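You operate a simulated robot arm through the tools that you are given. There is no shell and no other tool. Be economical: measure what you need, move in short steps, check, and stop when the job is done.

The job below is to be done with a simulated robot arm. You get a single attempt, and the scene is never put back.

## Task
Stack the small box labelled "clamps" from the top of the side table on top of the small box labelled "hinges".

The check looks at the end state, three seconds after you hand in, the way a careful person would. Anything else that was tipped, shoved, dropped, spilled or broken makes it a failure.

## Robot
A 7-joint arm with a two-finger parallel gripper, fixed in place. Base frame: the origin is at the foot of the arm, x ahead of it, y to its left, z up; the work surface is at about z = 0.85. Lengths are in m, angles in degrees, forces in N, time in s.
With the tool pointing down near the work surface it reaches from about 0.3 to 0.7 m from the base axis. Its first joint turns from -66.0 to 66.0 degrees. Payload 1.57 kg.
The tool frame sits at the grasp point between the pads (the TCP): z along the fingers, y along the line on which they close. The tips reach 0.03 m beyond it. Largest opening 0.11 m; finger width 0.024, thickness 0.012; the body of the gripper, 0.048 by 0.112 m, starts 0.078 m behind the TCP.
Orientation is told as [roll, pitch, yaw] about the base's x, y, z axes, in that order, counted from this pose: with the fingers straight down and closing along the base's y, the tool's x points along the base's -x, its y along +y and its z along -z.

## Interface
- The arm moves only by the tool send_rows. Its argument "targets" is one flat list of numbers, 5 for each row, row after row: the finger opening in m, from 0 to 0.11, then the shift along the tool's x, y, z in m, then the turn about the tool's z in degrees. In form: [claw, dx, dy, dz, yaw, claw, dx, dy, dz, yaw, ...]. A call has 1 to 10 rows; each row shifts and turns the commanded pose from where the row before left it, along the tool's axes as they then stand. Each row takes 0.2 s and may step no farther than 0.05 m and 8.6 degrees from the row before; otherwise, or with a gripper value out of range, the whole call is refused. A pose out of reach is approached as far as the arm can. The call stops where the force on the tool passes 40 N (or 10 N more than at its start, if that is more) or the arm is blocked; 0.2 s more then pass. The fingers move at their own pace (about 0.108 m/s each) and stop on an object; they squeeze with about 21 N. The grip force told is the motor's: it shows also when the fingers shut on nothing. Time passes only in rows, and 0.2 s behind the last, so rows that do not move let the fingers close. It gives the time, the measured TCP pose, the force on the tool (base axes), the opening and the grip force at its end, in the units of the frame above (readings bear some noise), and new pictures: "pictures" is both (left out), scene, wrist or none.
- Cameras (640 x 400 px; columns grow to the right, rows downward): "scene" is fixed at [0.1726, -0.4101, 1.4]; the picture's right is [0.61, -0.79, 0.00], its down [-0.52, -0.40, -0.76] and it looks along [0.60, 0.46, -0.66] (base axes); focal length 363 px, centre (320, 200). "wrist" rides on the gripper at [-0.036, 0, -0.08] in the tool frame; the picture's right is [0.00, -1.00, 0.00], its down [0.97, 0.00, -0.24] and it looks along [0.24, 0.00, 0.97] (tool axes); focal length 218 px, centre (320, 200).
- locate(camera, pixels): for up to 12 pixels [column, row] of the newest picture of that camera ("zoom" is the newest enlarged one), the place [x, y, z] in the base frame of the surface seen there, good to about 0.003 m, but the place of the scene camera against the robot may be out by one fixed shift of up to 0.012 m in any direction. No time passes.
- close_up(camera, box): a new picture of the part [left, top, right, bottom] of that camera's present view, enlarged. No time passes.
- sign_off(): hands the job in; it is judged then, once.

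Work in short steps. Measure before you move; look again where a grasp or a placing could have gone wrong, and mend it. You have 60 turns and 120 pictures in all, those below and enlarged ones among them. Open the gripper and draw the arm clear of the work before you hand the job in, unless the task says otherwise; then end with one line.

The tools are called after "Request:" as a command line: name --argument value ..., lists and objects as JSON in quotes. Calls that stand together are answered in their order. send_rows: Moves the arm, as the interface text tells. Its arguments: {"type":"object","properties":{"targets":{"type":"array"},"pictures":{"type":"string","enum":["both","scene","wrist","none"]}},"required":["targets"]} The other tools are called the same way: locate (camera, pixels) gives the place of the surface under pixels of a picture; close_up (camera, box) takes an enlarged picture of a part of a camera's view; sign_off () hands the job in.

At the start:

```text
time: 0.0
tool_pos: [0.3433, -0.0761, 1.1443]
orientation: [0.0, 0.1, 0.0]
wrist_force: [-0.2, 1.0, 0.4]
finger_gap: 0.1101
grasp_force: 0.0
```

scene: 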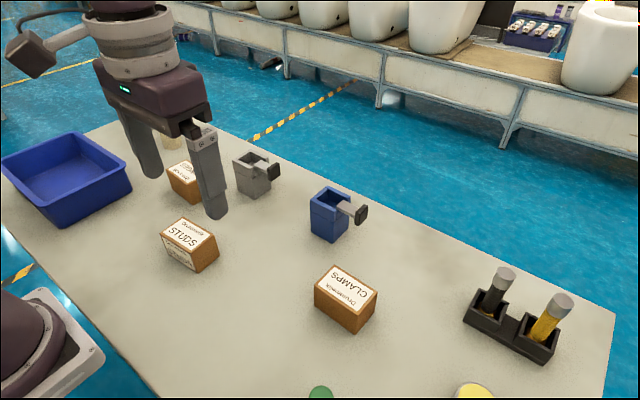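
wrist: 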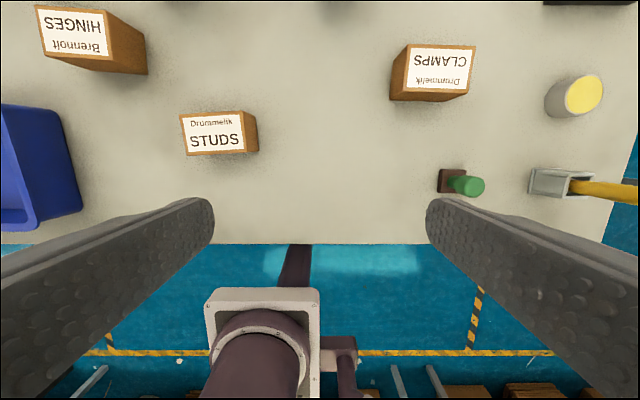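

The wrist view shows CLAMPS at about (435,70), HINGES at (90,40) and STUDS at (218,133). I'll measure the box-top corners first.

Request:
locate --camera "wrist" --pixels '[[411, 46], [474, 48], [467, 93], [405, 90], [392, 98], [40, 7], [103, 12], [108, 56], [47, 52], [145, 72], [300, 150]]'

Request:
locate --camera "scene" --pixels '[[332, 266], [377, 291], [359, 315], [315, 288], [346, 330], [185, 162], [168, 170], [188, 185], [189, 202], [345, 290]]'

Request:
close_up --camera "scene" --box '[130, 120, 290, 220]'

Request:
close_up --camera "wrist" --box '[0, 0, 160, 100]'

Request:
close_up --camera "wrist" --box '[360, 20, 520, 120]'

```text
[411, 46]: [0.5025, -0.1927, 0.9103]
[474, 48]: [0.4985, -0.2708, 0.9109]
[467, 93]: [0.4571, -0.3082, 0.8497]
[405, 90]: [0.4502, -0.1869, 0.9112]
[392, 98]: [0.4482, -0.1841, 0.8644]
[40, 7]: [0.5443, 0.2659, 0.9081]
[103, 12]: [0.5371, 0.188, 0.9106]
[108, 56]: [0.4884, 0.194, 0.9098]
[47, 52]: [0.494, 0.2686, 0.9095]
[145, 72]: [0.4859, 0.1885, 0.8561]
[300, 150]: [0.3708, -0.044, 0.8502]
```

```text
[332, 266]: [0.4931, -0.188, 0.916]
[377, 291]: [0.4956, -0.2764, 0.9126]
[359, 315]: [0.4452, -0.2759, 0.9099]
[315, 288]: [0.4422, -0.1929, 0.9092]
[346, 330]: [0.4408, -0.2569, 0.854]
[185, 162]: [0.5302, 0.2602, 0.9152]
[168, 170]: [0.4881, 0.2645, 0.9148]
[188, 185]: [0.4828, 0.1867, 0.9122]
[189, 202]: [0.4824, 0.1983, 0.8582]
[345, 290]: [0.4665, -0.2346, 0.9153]
```

```text
4.00 times, centred on (210, 170) of scene
```

zoom: 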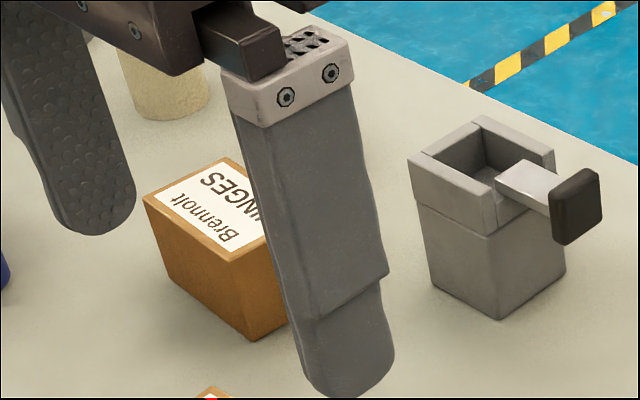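

```text
4.00 times, centred on (80, 50) of wrist
```

zoom: 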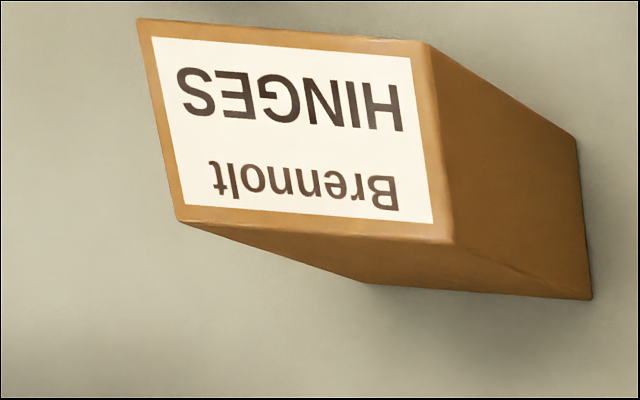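

```text
4.00 times, centred on (440, 70) of wrist
```

zoom: 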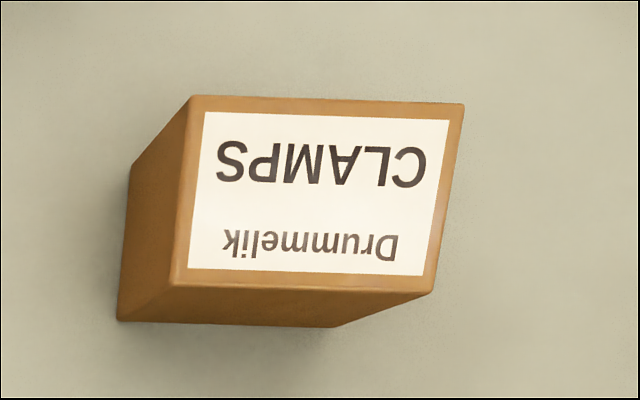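

The newest zoom shows the CLAMPS top clearly, so I'll take its corners there: (192,97), (463,104), (432,293), (171,288).

Request:
locate --camera "zoom" --pixels '[[196, 101], [458, 107], [428, 288], [175, 283], [120, 318], [332, 324], [315, 195]]'

```text
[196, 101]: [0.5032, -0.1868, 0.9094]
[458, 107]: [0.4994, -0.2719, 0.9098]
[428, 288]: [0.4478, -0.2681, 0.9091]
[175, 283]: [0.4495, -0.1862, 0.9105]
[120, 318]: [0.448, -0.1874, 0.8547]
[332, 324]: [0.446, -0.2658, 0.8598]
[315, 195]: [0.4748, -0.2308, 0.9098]
```

CLAMPS is centred at about (0.475, -0.228), top z 0.910, about 0.085 × 0.054 and turned about -2°. I'll move to a hover above it with the fingers open and turn 2° to match.

Request:
send_rows --targets '[0.11, -0.0263, -0.0304, 0.01, 0, 0.11, -0.0263, -0.0304, 0.02, 0, 0.11, -0.0263, -0.0304, 0.02, 0, 0.11, -0.0263, -0.0304, 0.02, 0, 0.11, -0.0263, -0.0304, 0.02, 2, 0.11, 0, 0, 0, 0]'

```text
time: 1.4
tool_pos: [0.4739, -0.2279, 1.0559]
orientation: [0.0, 0.0, -2.0]
wrist_force: [0.1, -0.1, -0.2]
finger_gap: 0.11
grasp_force: 0.0
```

scene: 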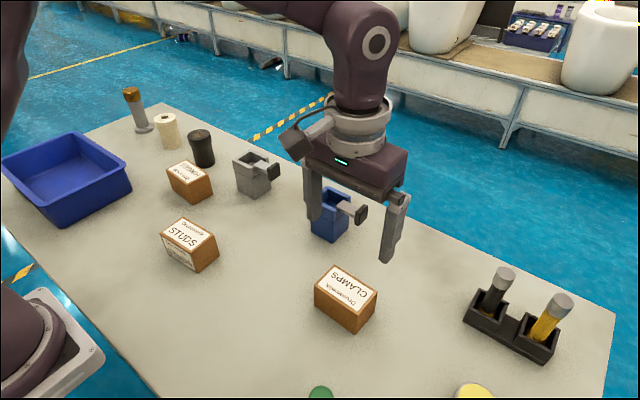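
wrist: 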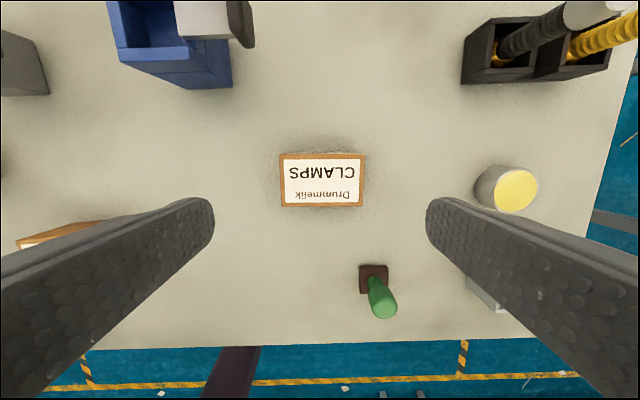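

CLAMPS is now between the fingers at about (321,180). I'll measure it again, plus the yellow-topped cylinder (510,190) and green item (375,285) for finger clearance.

Request:
locate --camera "wrist" --pixels '[[281, 155], [363, 156], [361, 205], [284, 205], [479, 190], [515, 170], [515, 190], [372, 270], [382, 305], [200, 80]]'

Request:
close_up --camera "wrist" --box '[260, 135, 388, 215]'

```text
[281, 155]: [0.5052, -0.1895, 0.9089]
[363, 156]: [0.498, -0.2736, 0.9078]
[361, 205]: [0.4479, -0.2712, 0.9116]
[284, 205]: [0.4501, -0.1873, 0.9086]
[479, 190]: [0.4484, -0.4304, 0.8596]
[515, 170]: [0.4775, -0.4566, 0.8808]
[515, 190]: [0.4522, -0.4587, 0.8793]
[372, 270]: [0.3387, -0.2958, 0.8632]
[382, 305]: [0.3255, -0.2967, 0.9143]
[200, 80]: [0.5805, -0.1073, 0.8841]
```

```text
5.00 times, centred on (324, 175) of wrist
```

zoom: 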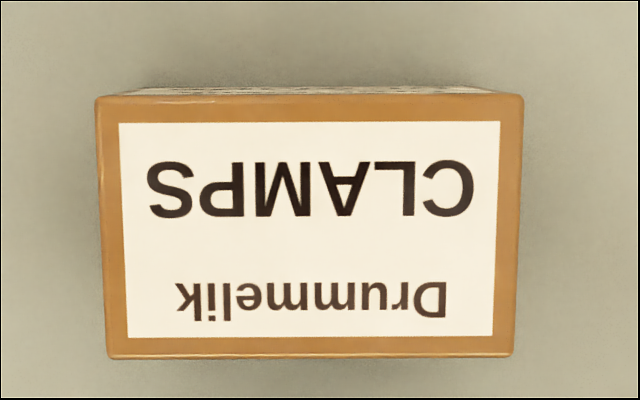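

The box is aligned with the tool, and its centre is at about (0.4755, -0.2304). I'll nudge 2 mm and descend to z ≈ 0.888, still open.

Request:
send_rows --targets '[0.11, -0.0016, -0.0025, 0.03, 0, 0.11, 0, 0, 0.04, 0, 0.11, 0, 0, 0.04, 0, 0.11, 0, 0, 0.035, 0, 0.11, 0, 0, 0.023, 0, 0.11, 0, 0, 0, 0]'

```text
time: 2.8
tool_pos: [0.4739, -0.2291, 0.8832]
orientation: [0.1, 0.1, -2.0]
wrist_force: [0.5, -0.3, 0.4]
finger_gap: 0.1101
grasp_force: 0.1
```

scene: 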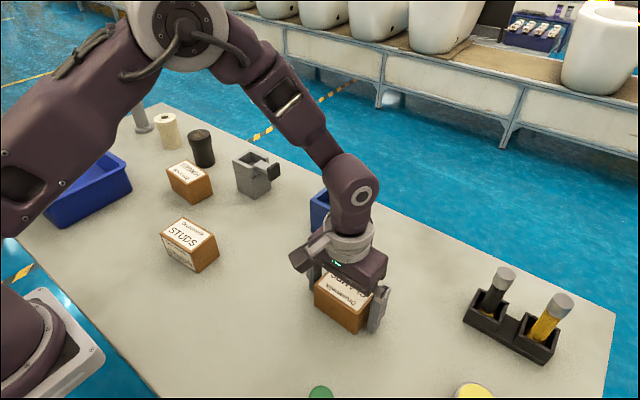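
wrist: 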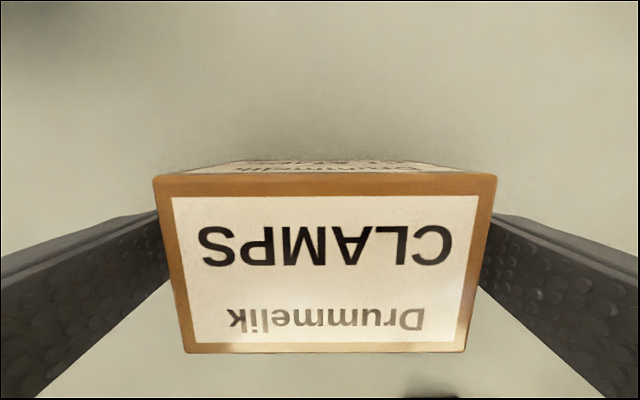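

The box sits centred between the fingers (edges at columns 153 and 497). I'll close on it.

Request:
send_rows --targets '[0.07, 0, 0, 0, 0, 0.07, 0, 0, 0, 0, 0.07, 0, 0, 0, 0]' --pictures "wrist"

```text
time: 3.6
tool_pos: [0.4739, -0.2286, 0.8839]
orientation: [0.0, 0.0, -1.9]
wrist_force: [0.2, -0.5, 0.2]
finger_gap: 0.088
grasp_force: 21.3
```

wrist: 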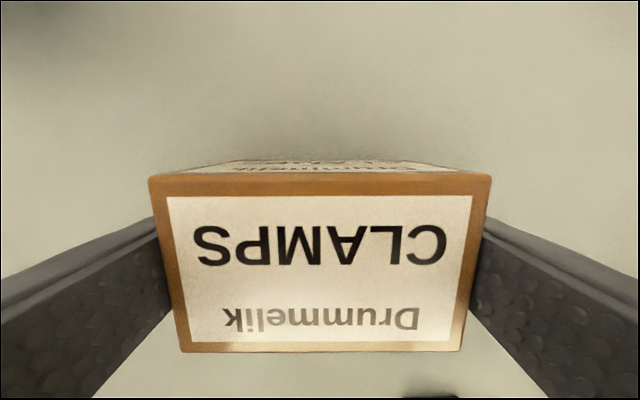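

Gripped at 0.088 m with 21 N. I'll lift slowly and check that it holds.

Request:
send_rows --targets '[0.07, 0, 0, -0.01, 0, 0.07, 0, 0, -0.02, 0, 0.07, 0, 0, -0.03, 0, 0.07, 0, 0, -0.03, 0, 0.07, 0, 0, -0.03, 0, 0.07, 0, 0, -0.03, 0, 0.07, 0, 0, 0, 0]'

```text
time: 5.2
tool_pos: [0.4747, -0.2298, 1.0341]
orientation: [0.0, -0.1, -2.0]
wrist_force: [0.5, -0.9, -1.2]
finger_gap: 0.0879
grasp_force: 20.6
```

scene: 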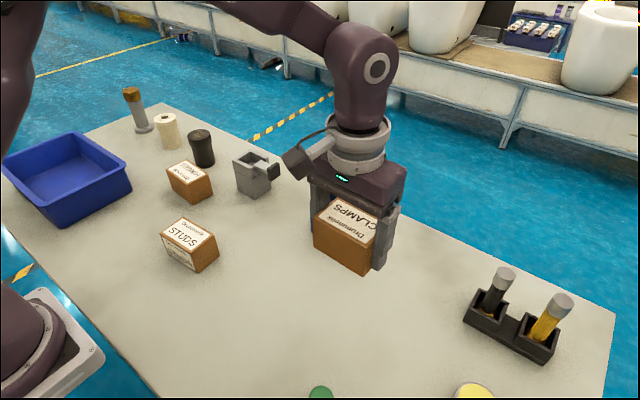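
wrist: 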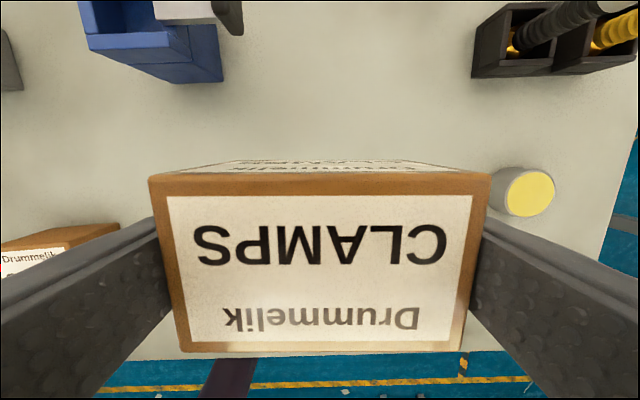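

The box is held level. The scene camera now sees HINGES fully, so I'll measure it there, having calibrated against CLAMPS: scene readings are about (-0.006, -0.004) off. I'm also moving to a waypoint on the near side of HINGES so the wrist camera can see it.

Request:
close_up --camera "scene" --box '[110, 80, 302, 200]'

Request:
send_rows --targets '[0.07, 0.005, 0.02, -0.02, 0, 0.07, 0.01, 0.0377, -0.02, 0, 0.07, 0.01, 0.0377, 0, 0, 0.07, 0.01, 0.0377, 0, 0, 0.07, 0.01, 0.0377, 0, 0, 0.07, 0.01, 0.0377, 0, 0, 0.07, 0.01, 0.0377, 0, 0, 0.07, 0.01, 0.0377, 0, 0, 0.07, 0.01, 0.0377, 0, 0, 0.07, 0.01, 0.0377, 0, 0]' --pictures "none"

Request:
send_rows --targets '[0.07, 0.0135, 0.0377, 0, 0, 0.07, 0.0135, 0.0377, 0, 0, 0.07, 0.005, 0.018, 0, 0, 0.07, 0, 0, 0, 0]'

```text
3.33 times, centred on (206, 140) of scene
```

zoom: 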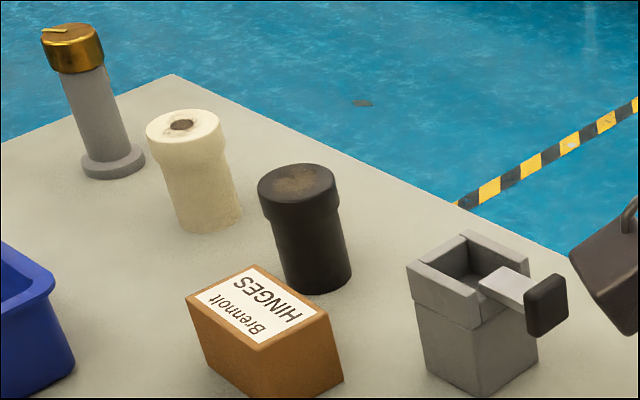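

```text
time: 7.4
tool_pos: [0.3921, 0.1311, 1.0729]
orientation: [0.2, -0.1, -2.1]
wrist_force: [0.2, 0.0, -1.1]
finger_gap: 0.0877
grasp_force: 21.0
```

```text
time: 8.4
tool_pos: [0.3652, 0.2268, 1.0741]
orientation: [0.1, 0.0, -2.1]
wrist_force: [0.2, 0.3, -0.7]
finger_gap: 0.0878
grasp_force: 20.8
```

scene: 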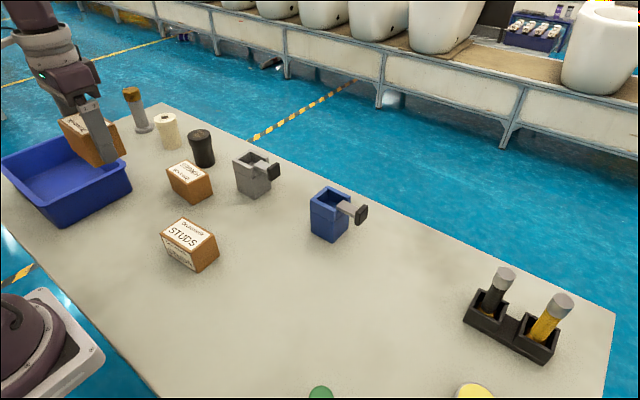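
wrist: 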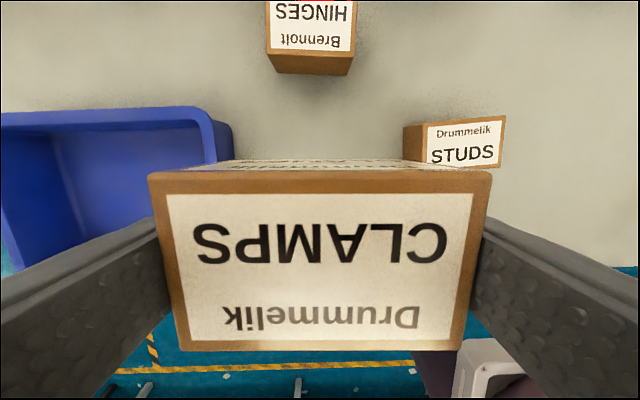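

HINGES is at the top of the wrist view at (312,30). I'll measure its near edge there, and the full top and the black jar (200,148) with the scene camera.

Request:
close_up --camera "scene" --box '[146, 120, 242, 210]'

Request:
locate --camera "wrist" --pixels '[[267, 2], [357, 2], [354, 53], [266, 48], [310, 48], [268, 30], [355, 30], [350, 72], [277, 70]]'

Request:
locate --camera "scene" --pixels '[[186, 161], [210, 174], [190, 184], [168, 169], [188, 173], [201, 132], [200, 160]]'

```text
4.44 times, centred on (194, 165) of scene
```

zoom: 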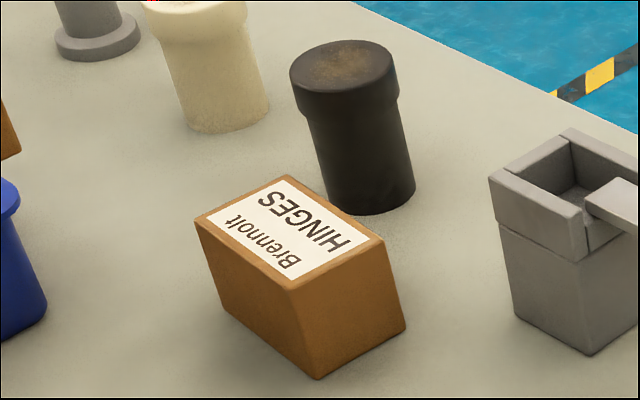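

```text
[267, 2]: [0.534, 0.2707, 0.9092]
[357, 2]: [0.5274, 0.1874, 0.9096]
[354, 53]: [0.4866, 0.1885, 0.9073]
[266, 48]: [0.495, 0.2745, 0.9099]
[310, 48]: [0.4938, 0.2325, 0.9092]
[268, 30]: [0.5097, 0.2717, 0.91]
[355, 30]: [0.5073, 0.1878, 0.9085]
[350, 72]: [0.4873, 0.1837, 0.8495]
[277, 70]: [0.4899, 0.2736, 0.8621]
```

```text
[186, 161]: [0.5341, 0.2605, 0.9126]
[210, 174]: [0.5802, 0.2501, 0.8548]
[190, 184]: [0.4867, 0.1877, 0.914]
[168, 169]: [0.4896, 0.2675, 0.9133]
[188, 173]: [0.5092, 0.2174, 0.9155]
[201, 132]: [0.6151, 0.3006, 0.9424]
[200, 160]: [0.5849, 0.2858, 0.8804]
```

I'll take the HINGES top corners from the enlarged scene view.

Request:
locate --camera "zoom" --pixels '[[287, 179], [379, 240], [292, 286], [201, 220], [288, 230], [330, 212], [340, 60], [340, 88], [370, 212], [415, 190]]'

```text
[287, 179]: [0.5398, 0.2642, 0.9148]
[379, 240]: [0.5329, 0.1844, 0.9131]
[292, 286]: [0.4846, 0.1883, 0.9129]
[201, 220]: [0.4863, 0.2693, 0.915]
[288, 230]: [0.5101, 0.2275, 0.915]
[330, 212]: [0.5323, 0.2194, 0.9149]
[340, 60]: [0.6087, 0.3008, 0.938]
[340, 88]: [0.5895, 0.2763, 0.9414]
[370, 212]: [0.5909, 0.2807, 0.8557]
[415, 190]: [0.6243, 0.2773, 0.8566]
```

Both cameras agree, after calibration, that HINGES is centred at about (0.517, 0.2305), top z about 0.910, yaw about -4.6°. I'll move above it at the present height and turn 2.5°.

Request:
send_rows --targets '[0.07, -0.02, 0.0012, 0, 0, 0.07, -0.033, 0.002, 0, 0, 0.07, -0.035, 0.002, 0, 0, 0.07, -0.035, 0.002, 0, 0, 0.07, -0.0278, 0.002, 0, 2.5, 0.07, 0, 0, 0, 0]'

Request:
locate --camera "scene" --pixels '[[273, 168], [273, 178], [240, 160], [252, 168], [262, 170]]'

```text
time: 9.8
tool_pos: [0.5127, 0.2314, 1.0738]
orientation: [0.0, 0.0, -4.6]
wrist_force: [-0.8, 0.5, -1.0]
finger_gap: 0.0878
grasp_force: 21.0
```

scene: 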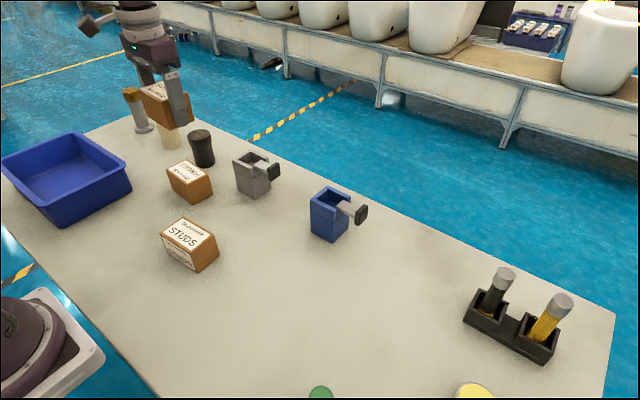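
wrist: 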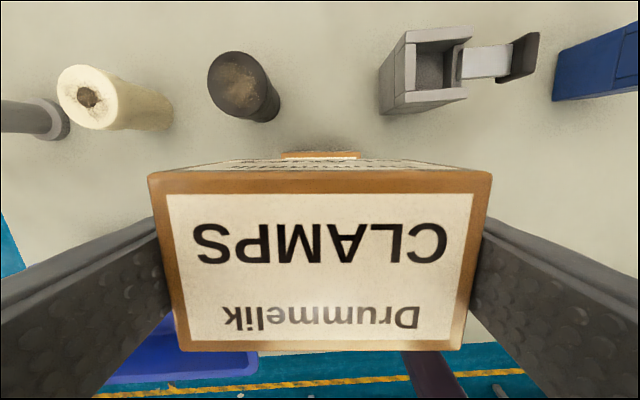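

```text
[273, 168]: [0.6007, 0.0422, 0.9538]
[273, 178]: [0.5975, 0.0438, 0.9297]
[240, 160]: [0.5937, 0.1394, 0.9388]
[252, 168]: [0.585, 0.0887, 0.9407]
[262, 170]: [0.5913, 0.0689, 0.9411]
```

The far edge of HINGES peeks out at (320,153), centred with the held box, and all other items are clear by more than 3 cm. I'll measure that edge, and the held box in the scene view for its bottom offset.

Request:
close_up --camera "wrist" --box '[256, 130, 384, 210]'

Request:
locate --camera "wrist" --pixels '[[283, 154], [358, 153], [320, 153], [160, 176], [320, 176], [485, 176], [185, 347], [320, 348], [460, 347]]'

```text
5.00 times, centred on (320, 170) of wrist
```

zoom: 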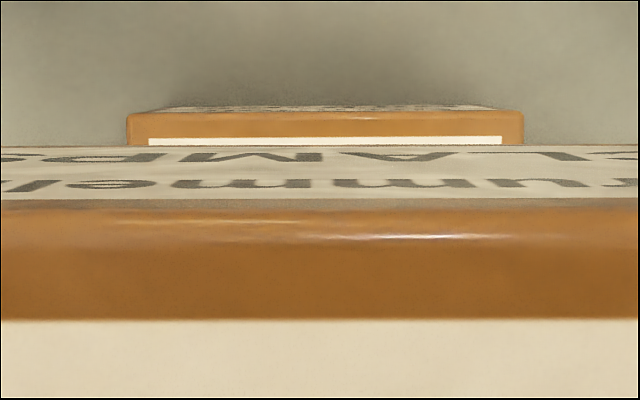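

```text
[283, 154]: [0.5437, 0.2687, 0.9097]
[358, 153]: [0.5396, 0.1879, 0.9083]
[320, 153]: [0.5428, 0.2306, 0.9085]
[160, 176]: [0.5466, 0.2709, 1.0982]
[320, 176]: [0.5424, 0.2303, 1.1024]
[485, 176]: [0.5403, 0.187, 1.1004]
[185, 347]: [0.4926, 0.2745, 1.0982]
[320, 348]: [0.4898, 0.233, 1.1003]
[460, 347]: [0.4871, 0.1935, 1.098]
```

The held box and HINGES agree within about 1 mm in x, y and yaw. The held bottom is at about z 1.040, against a HINGES top of 0.910. I'll descend 0.122 m and check.

Request:
send_rows --targets '[0.07, -0.001, 0, 0.015, 0, 0.07, 0, 0, 0.025, 0, 0.07, 0, 0, 0.025, 0, 0.07, 0, 0, 0.025, 0, 0.07, 0, 0, 0.02, 0, 0.07, 0, 0, 0.012, 0, 0.07, 0, 0, 0, 0, 0.07, 0, 0, 0, 0]'

Request:
close_up --camera "scene" --box '[126, 90, 254, 220]'

```text
time: 11.6
tool_pos: [0.5134, 0.2293, 0.9548]
orientation: [0.0, 0.1, -4.4]
wrist_force: [0.6, -0.5, -2.3]
finger_gap: 0.0874
grasp_force: 20.9
```

scene: 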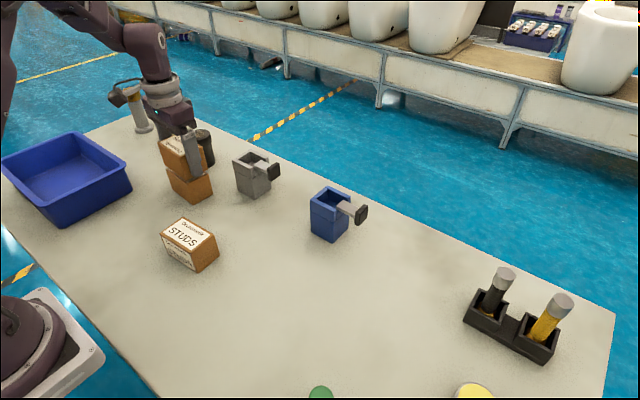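
wrist: 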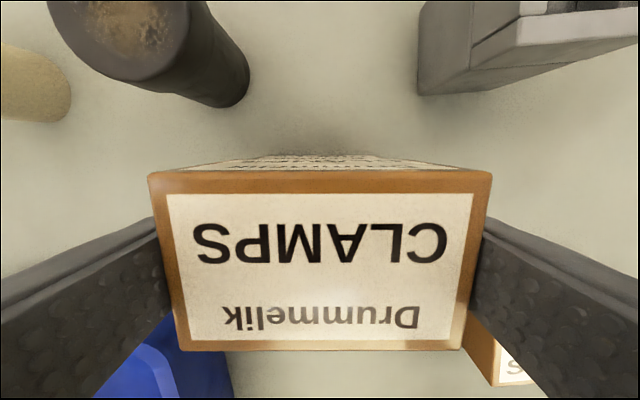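

```text
3.08 times, centred on (190, 155) of scene
```

zoom: 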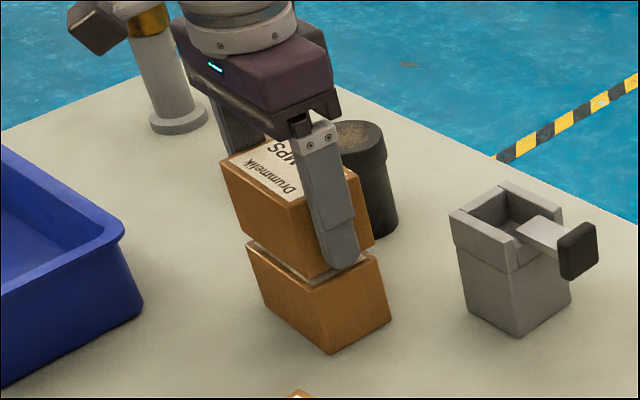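

The boxes line up with a gap of about 1 cm. I'll lower in 2 mm steps and watch the force.

Request:
send_rows --targets '[0.07, 0, 0, 0.002, 0, 0.07, 0, 0, 0.002, 0, 0.07, 0, 0, 0.002, 0, 0.07, 0, 0, 0.001, 0, 0.07, 0, 0, 0, 0]' --pictures "none"

Request:
close_up --camera "scene" --box '[158, 130, 222, 210]'

```text
time: 12.8
tool_pos: [0.5153, 0.2308, 0.947]
orientation: [-0.1, 0.0, -4.5]
wrist_force: [-0.2, -0.5, -1.7]
finger_gap: 0.0875
grasp_force: 21.2
```

```text
5.00 times, centred on (190, 170) of scene
```

zoom: 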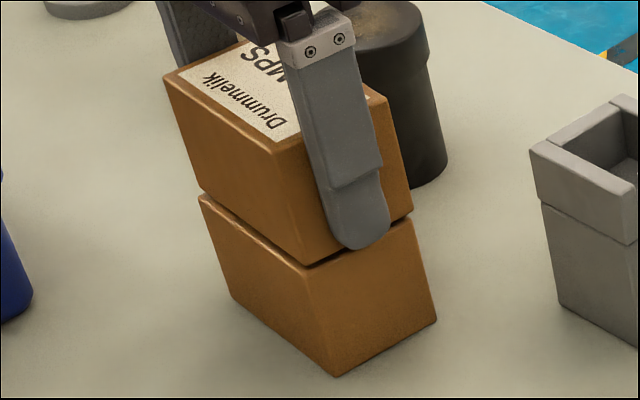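

There is still a gap of 2–3 mm and no contact force. I'll lower in 1 mm steps.

Request:
send_rows --targets '[0.07, 0, 0, 0.001, 0, 0.07, 0, 0, 0.001, 0, 0.07, 0, 0, 0, 0]' --pictures "none"

Request:
close_up --camera "scene" --box '[158, 130, 222, 210]'

```text
time: 13.6
tool_pos: [0.5159, 0.2299, 0.9441]
orientation: [-0.1, 0.0, -4.5]
wrist_force: [-0.7, -0.6, -2.4]
finger_gap: 0.0877
grasp_force: 21.2
```

```text
5.00 times, centred on (190, 170) of scene
```

zoom: 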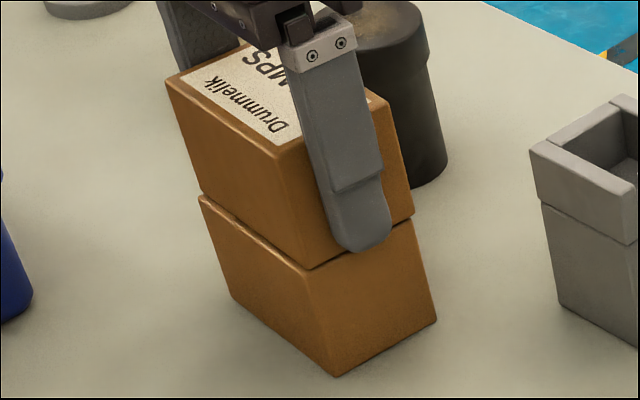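

The gap is nearly closed, but there's still no contact force. I'll take another two 1 mm steps.

Request:
send_rows --targets '[0.07, 0, 0, 0.001, 0, 0.07, 0, 0, 0.0005, 0, 0.07, 0, 0, 0, 0]' --pictures "none"

Request:
close_up --camera "scene" --box '[158, 130, 222, 210]'

```text
time: 14.4
tool_pos: [0.516, 0.2303, 0.9444]
orientation: [-0.1, -0.1, -4.5]
wrist_force: [-3.0, -0.8, 13.2]
finger_gap: 0.088
grasp_force: 20.5
```

```text
5.00 times, centred on (190, 170) of scene
```

zoom: 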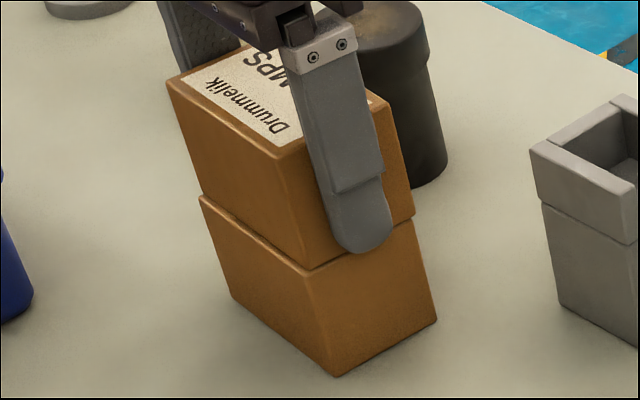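

Contact is made: +13 N upward, and the box is seated. I'll open gradually to 0.11 without moving, then look.

Request:
send_rows --targets '[0.09, 0, 0, 0, 0, 0.1, 0, 0, 0, 0, 0.11, 0, 0, 0, 0, 0.11, 0, 0, 0, 0]'

```text
time: 15.4
tool_pos: [0.5161, 0.2309, 0.9433]
orientation: [0.0, -0.1, -4.6]
wrist_force: [-0.4, -0.2, 0.2]
finger_gap: 0.11
grasp_force: 0.2
```

scene: 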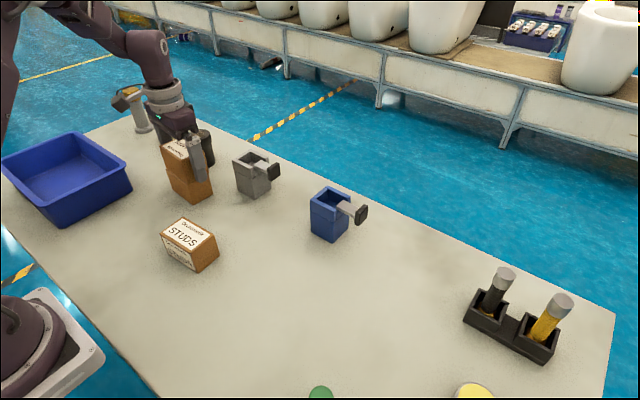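
wrist: 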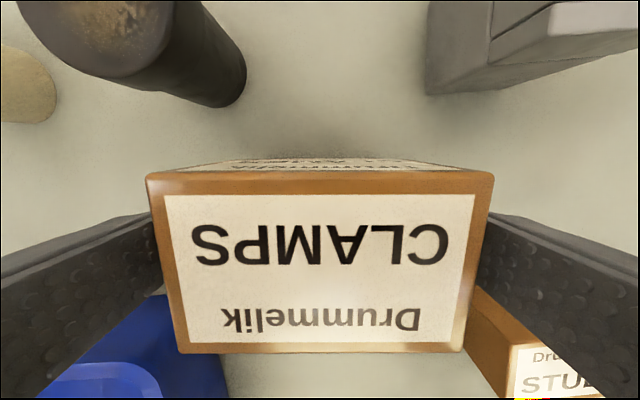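

Both fingers are free of the box. I'll go straight up, then back toward the base.

Request:
send_rows --targets '[0.11, 0, 0, -0.015, 0, 0.11, 0, 0, -0.025, 0, 0.11, 0, 0, -0.035, 0, 0.11, 0, 0, -0.04, 0, 0.11, 0, 0, -0.04, 0, 0.11, 0.02, -0.02, -0.02, 0, 0.11, 0.03, -0.035, 0, 0, 0.11, 0.03, -0.035, 0, 0, 0.11, 0.03, -0.035, 0, 0, 0.11, 0, 0, 0, 0]'

Request:
close_up --camera "scene" --box '[126, 100, 254, 220]'

```text
time: 17.6
tool_pos: [0.3939, 0.1142, 1.1175]
orientation: [0.1, -0.1, -4.5]
wrist_force: [-0.1, -0.1, 0.0]
finger_gap: 0.1098
grasp_force: 0.1
```

scene: 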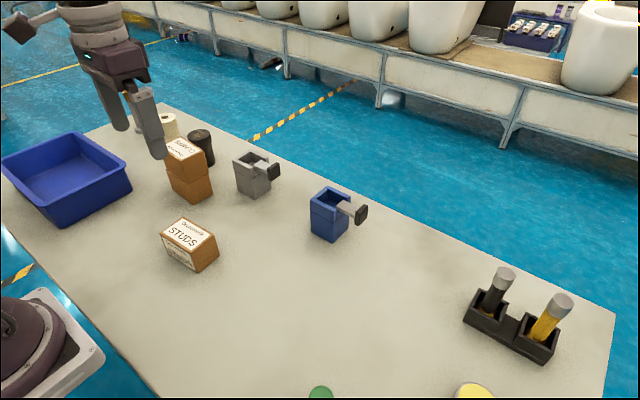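
wrist: 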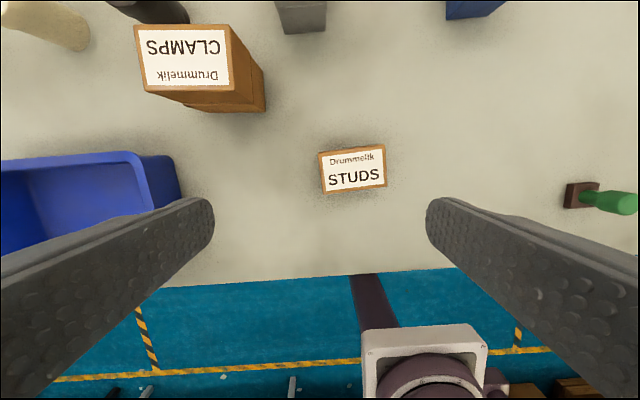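

```text
3.33 times, centred on (190, 160) of scene
```

zoom: 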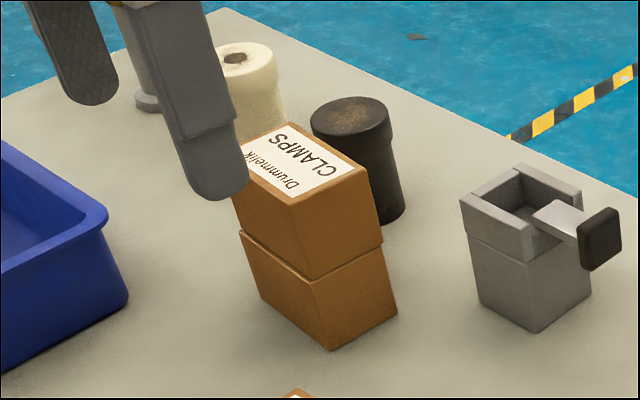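

CLAMPS sits squarely on HINGES, the arm is clear with the gripper open, and nothing else has moved, so I'm handing in.

Request:
sign_off

```text
The job is handed in.
```

The "clamps" box is stacked squarely on the "hinges" box, the arm is clear with the gripper open, and nothing else in view was moved.
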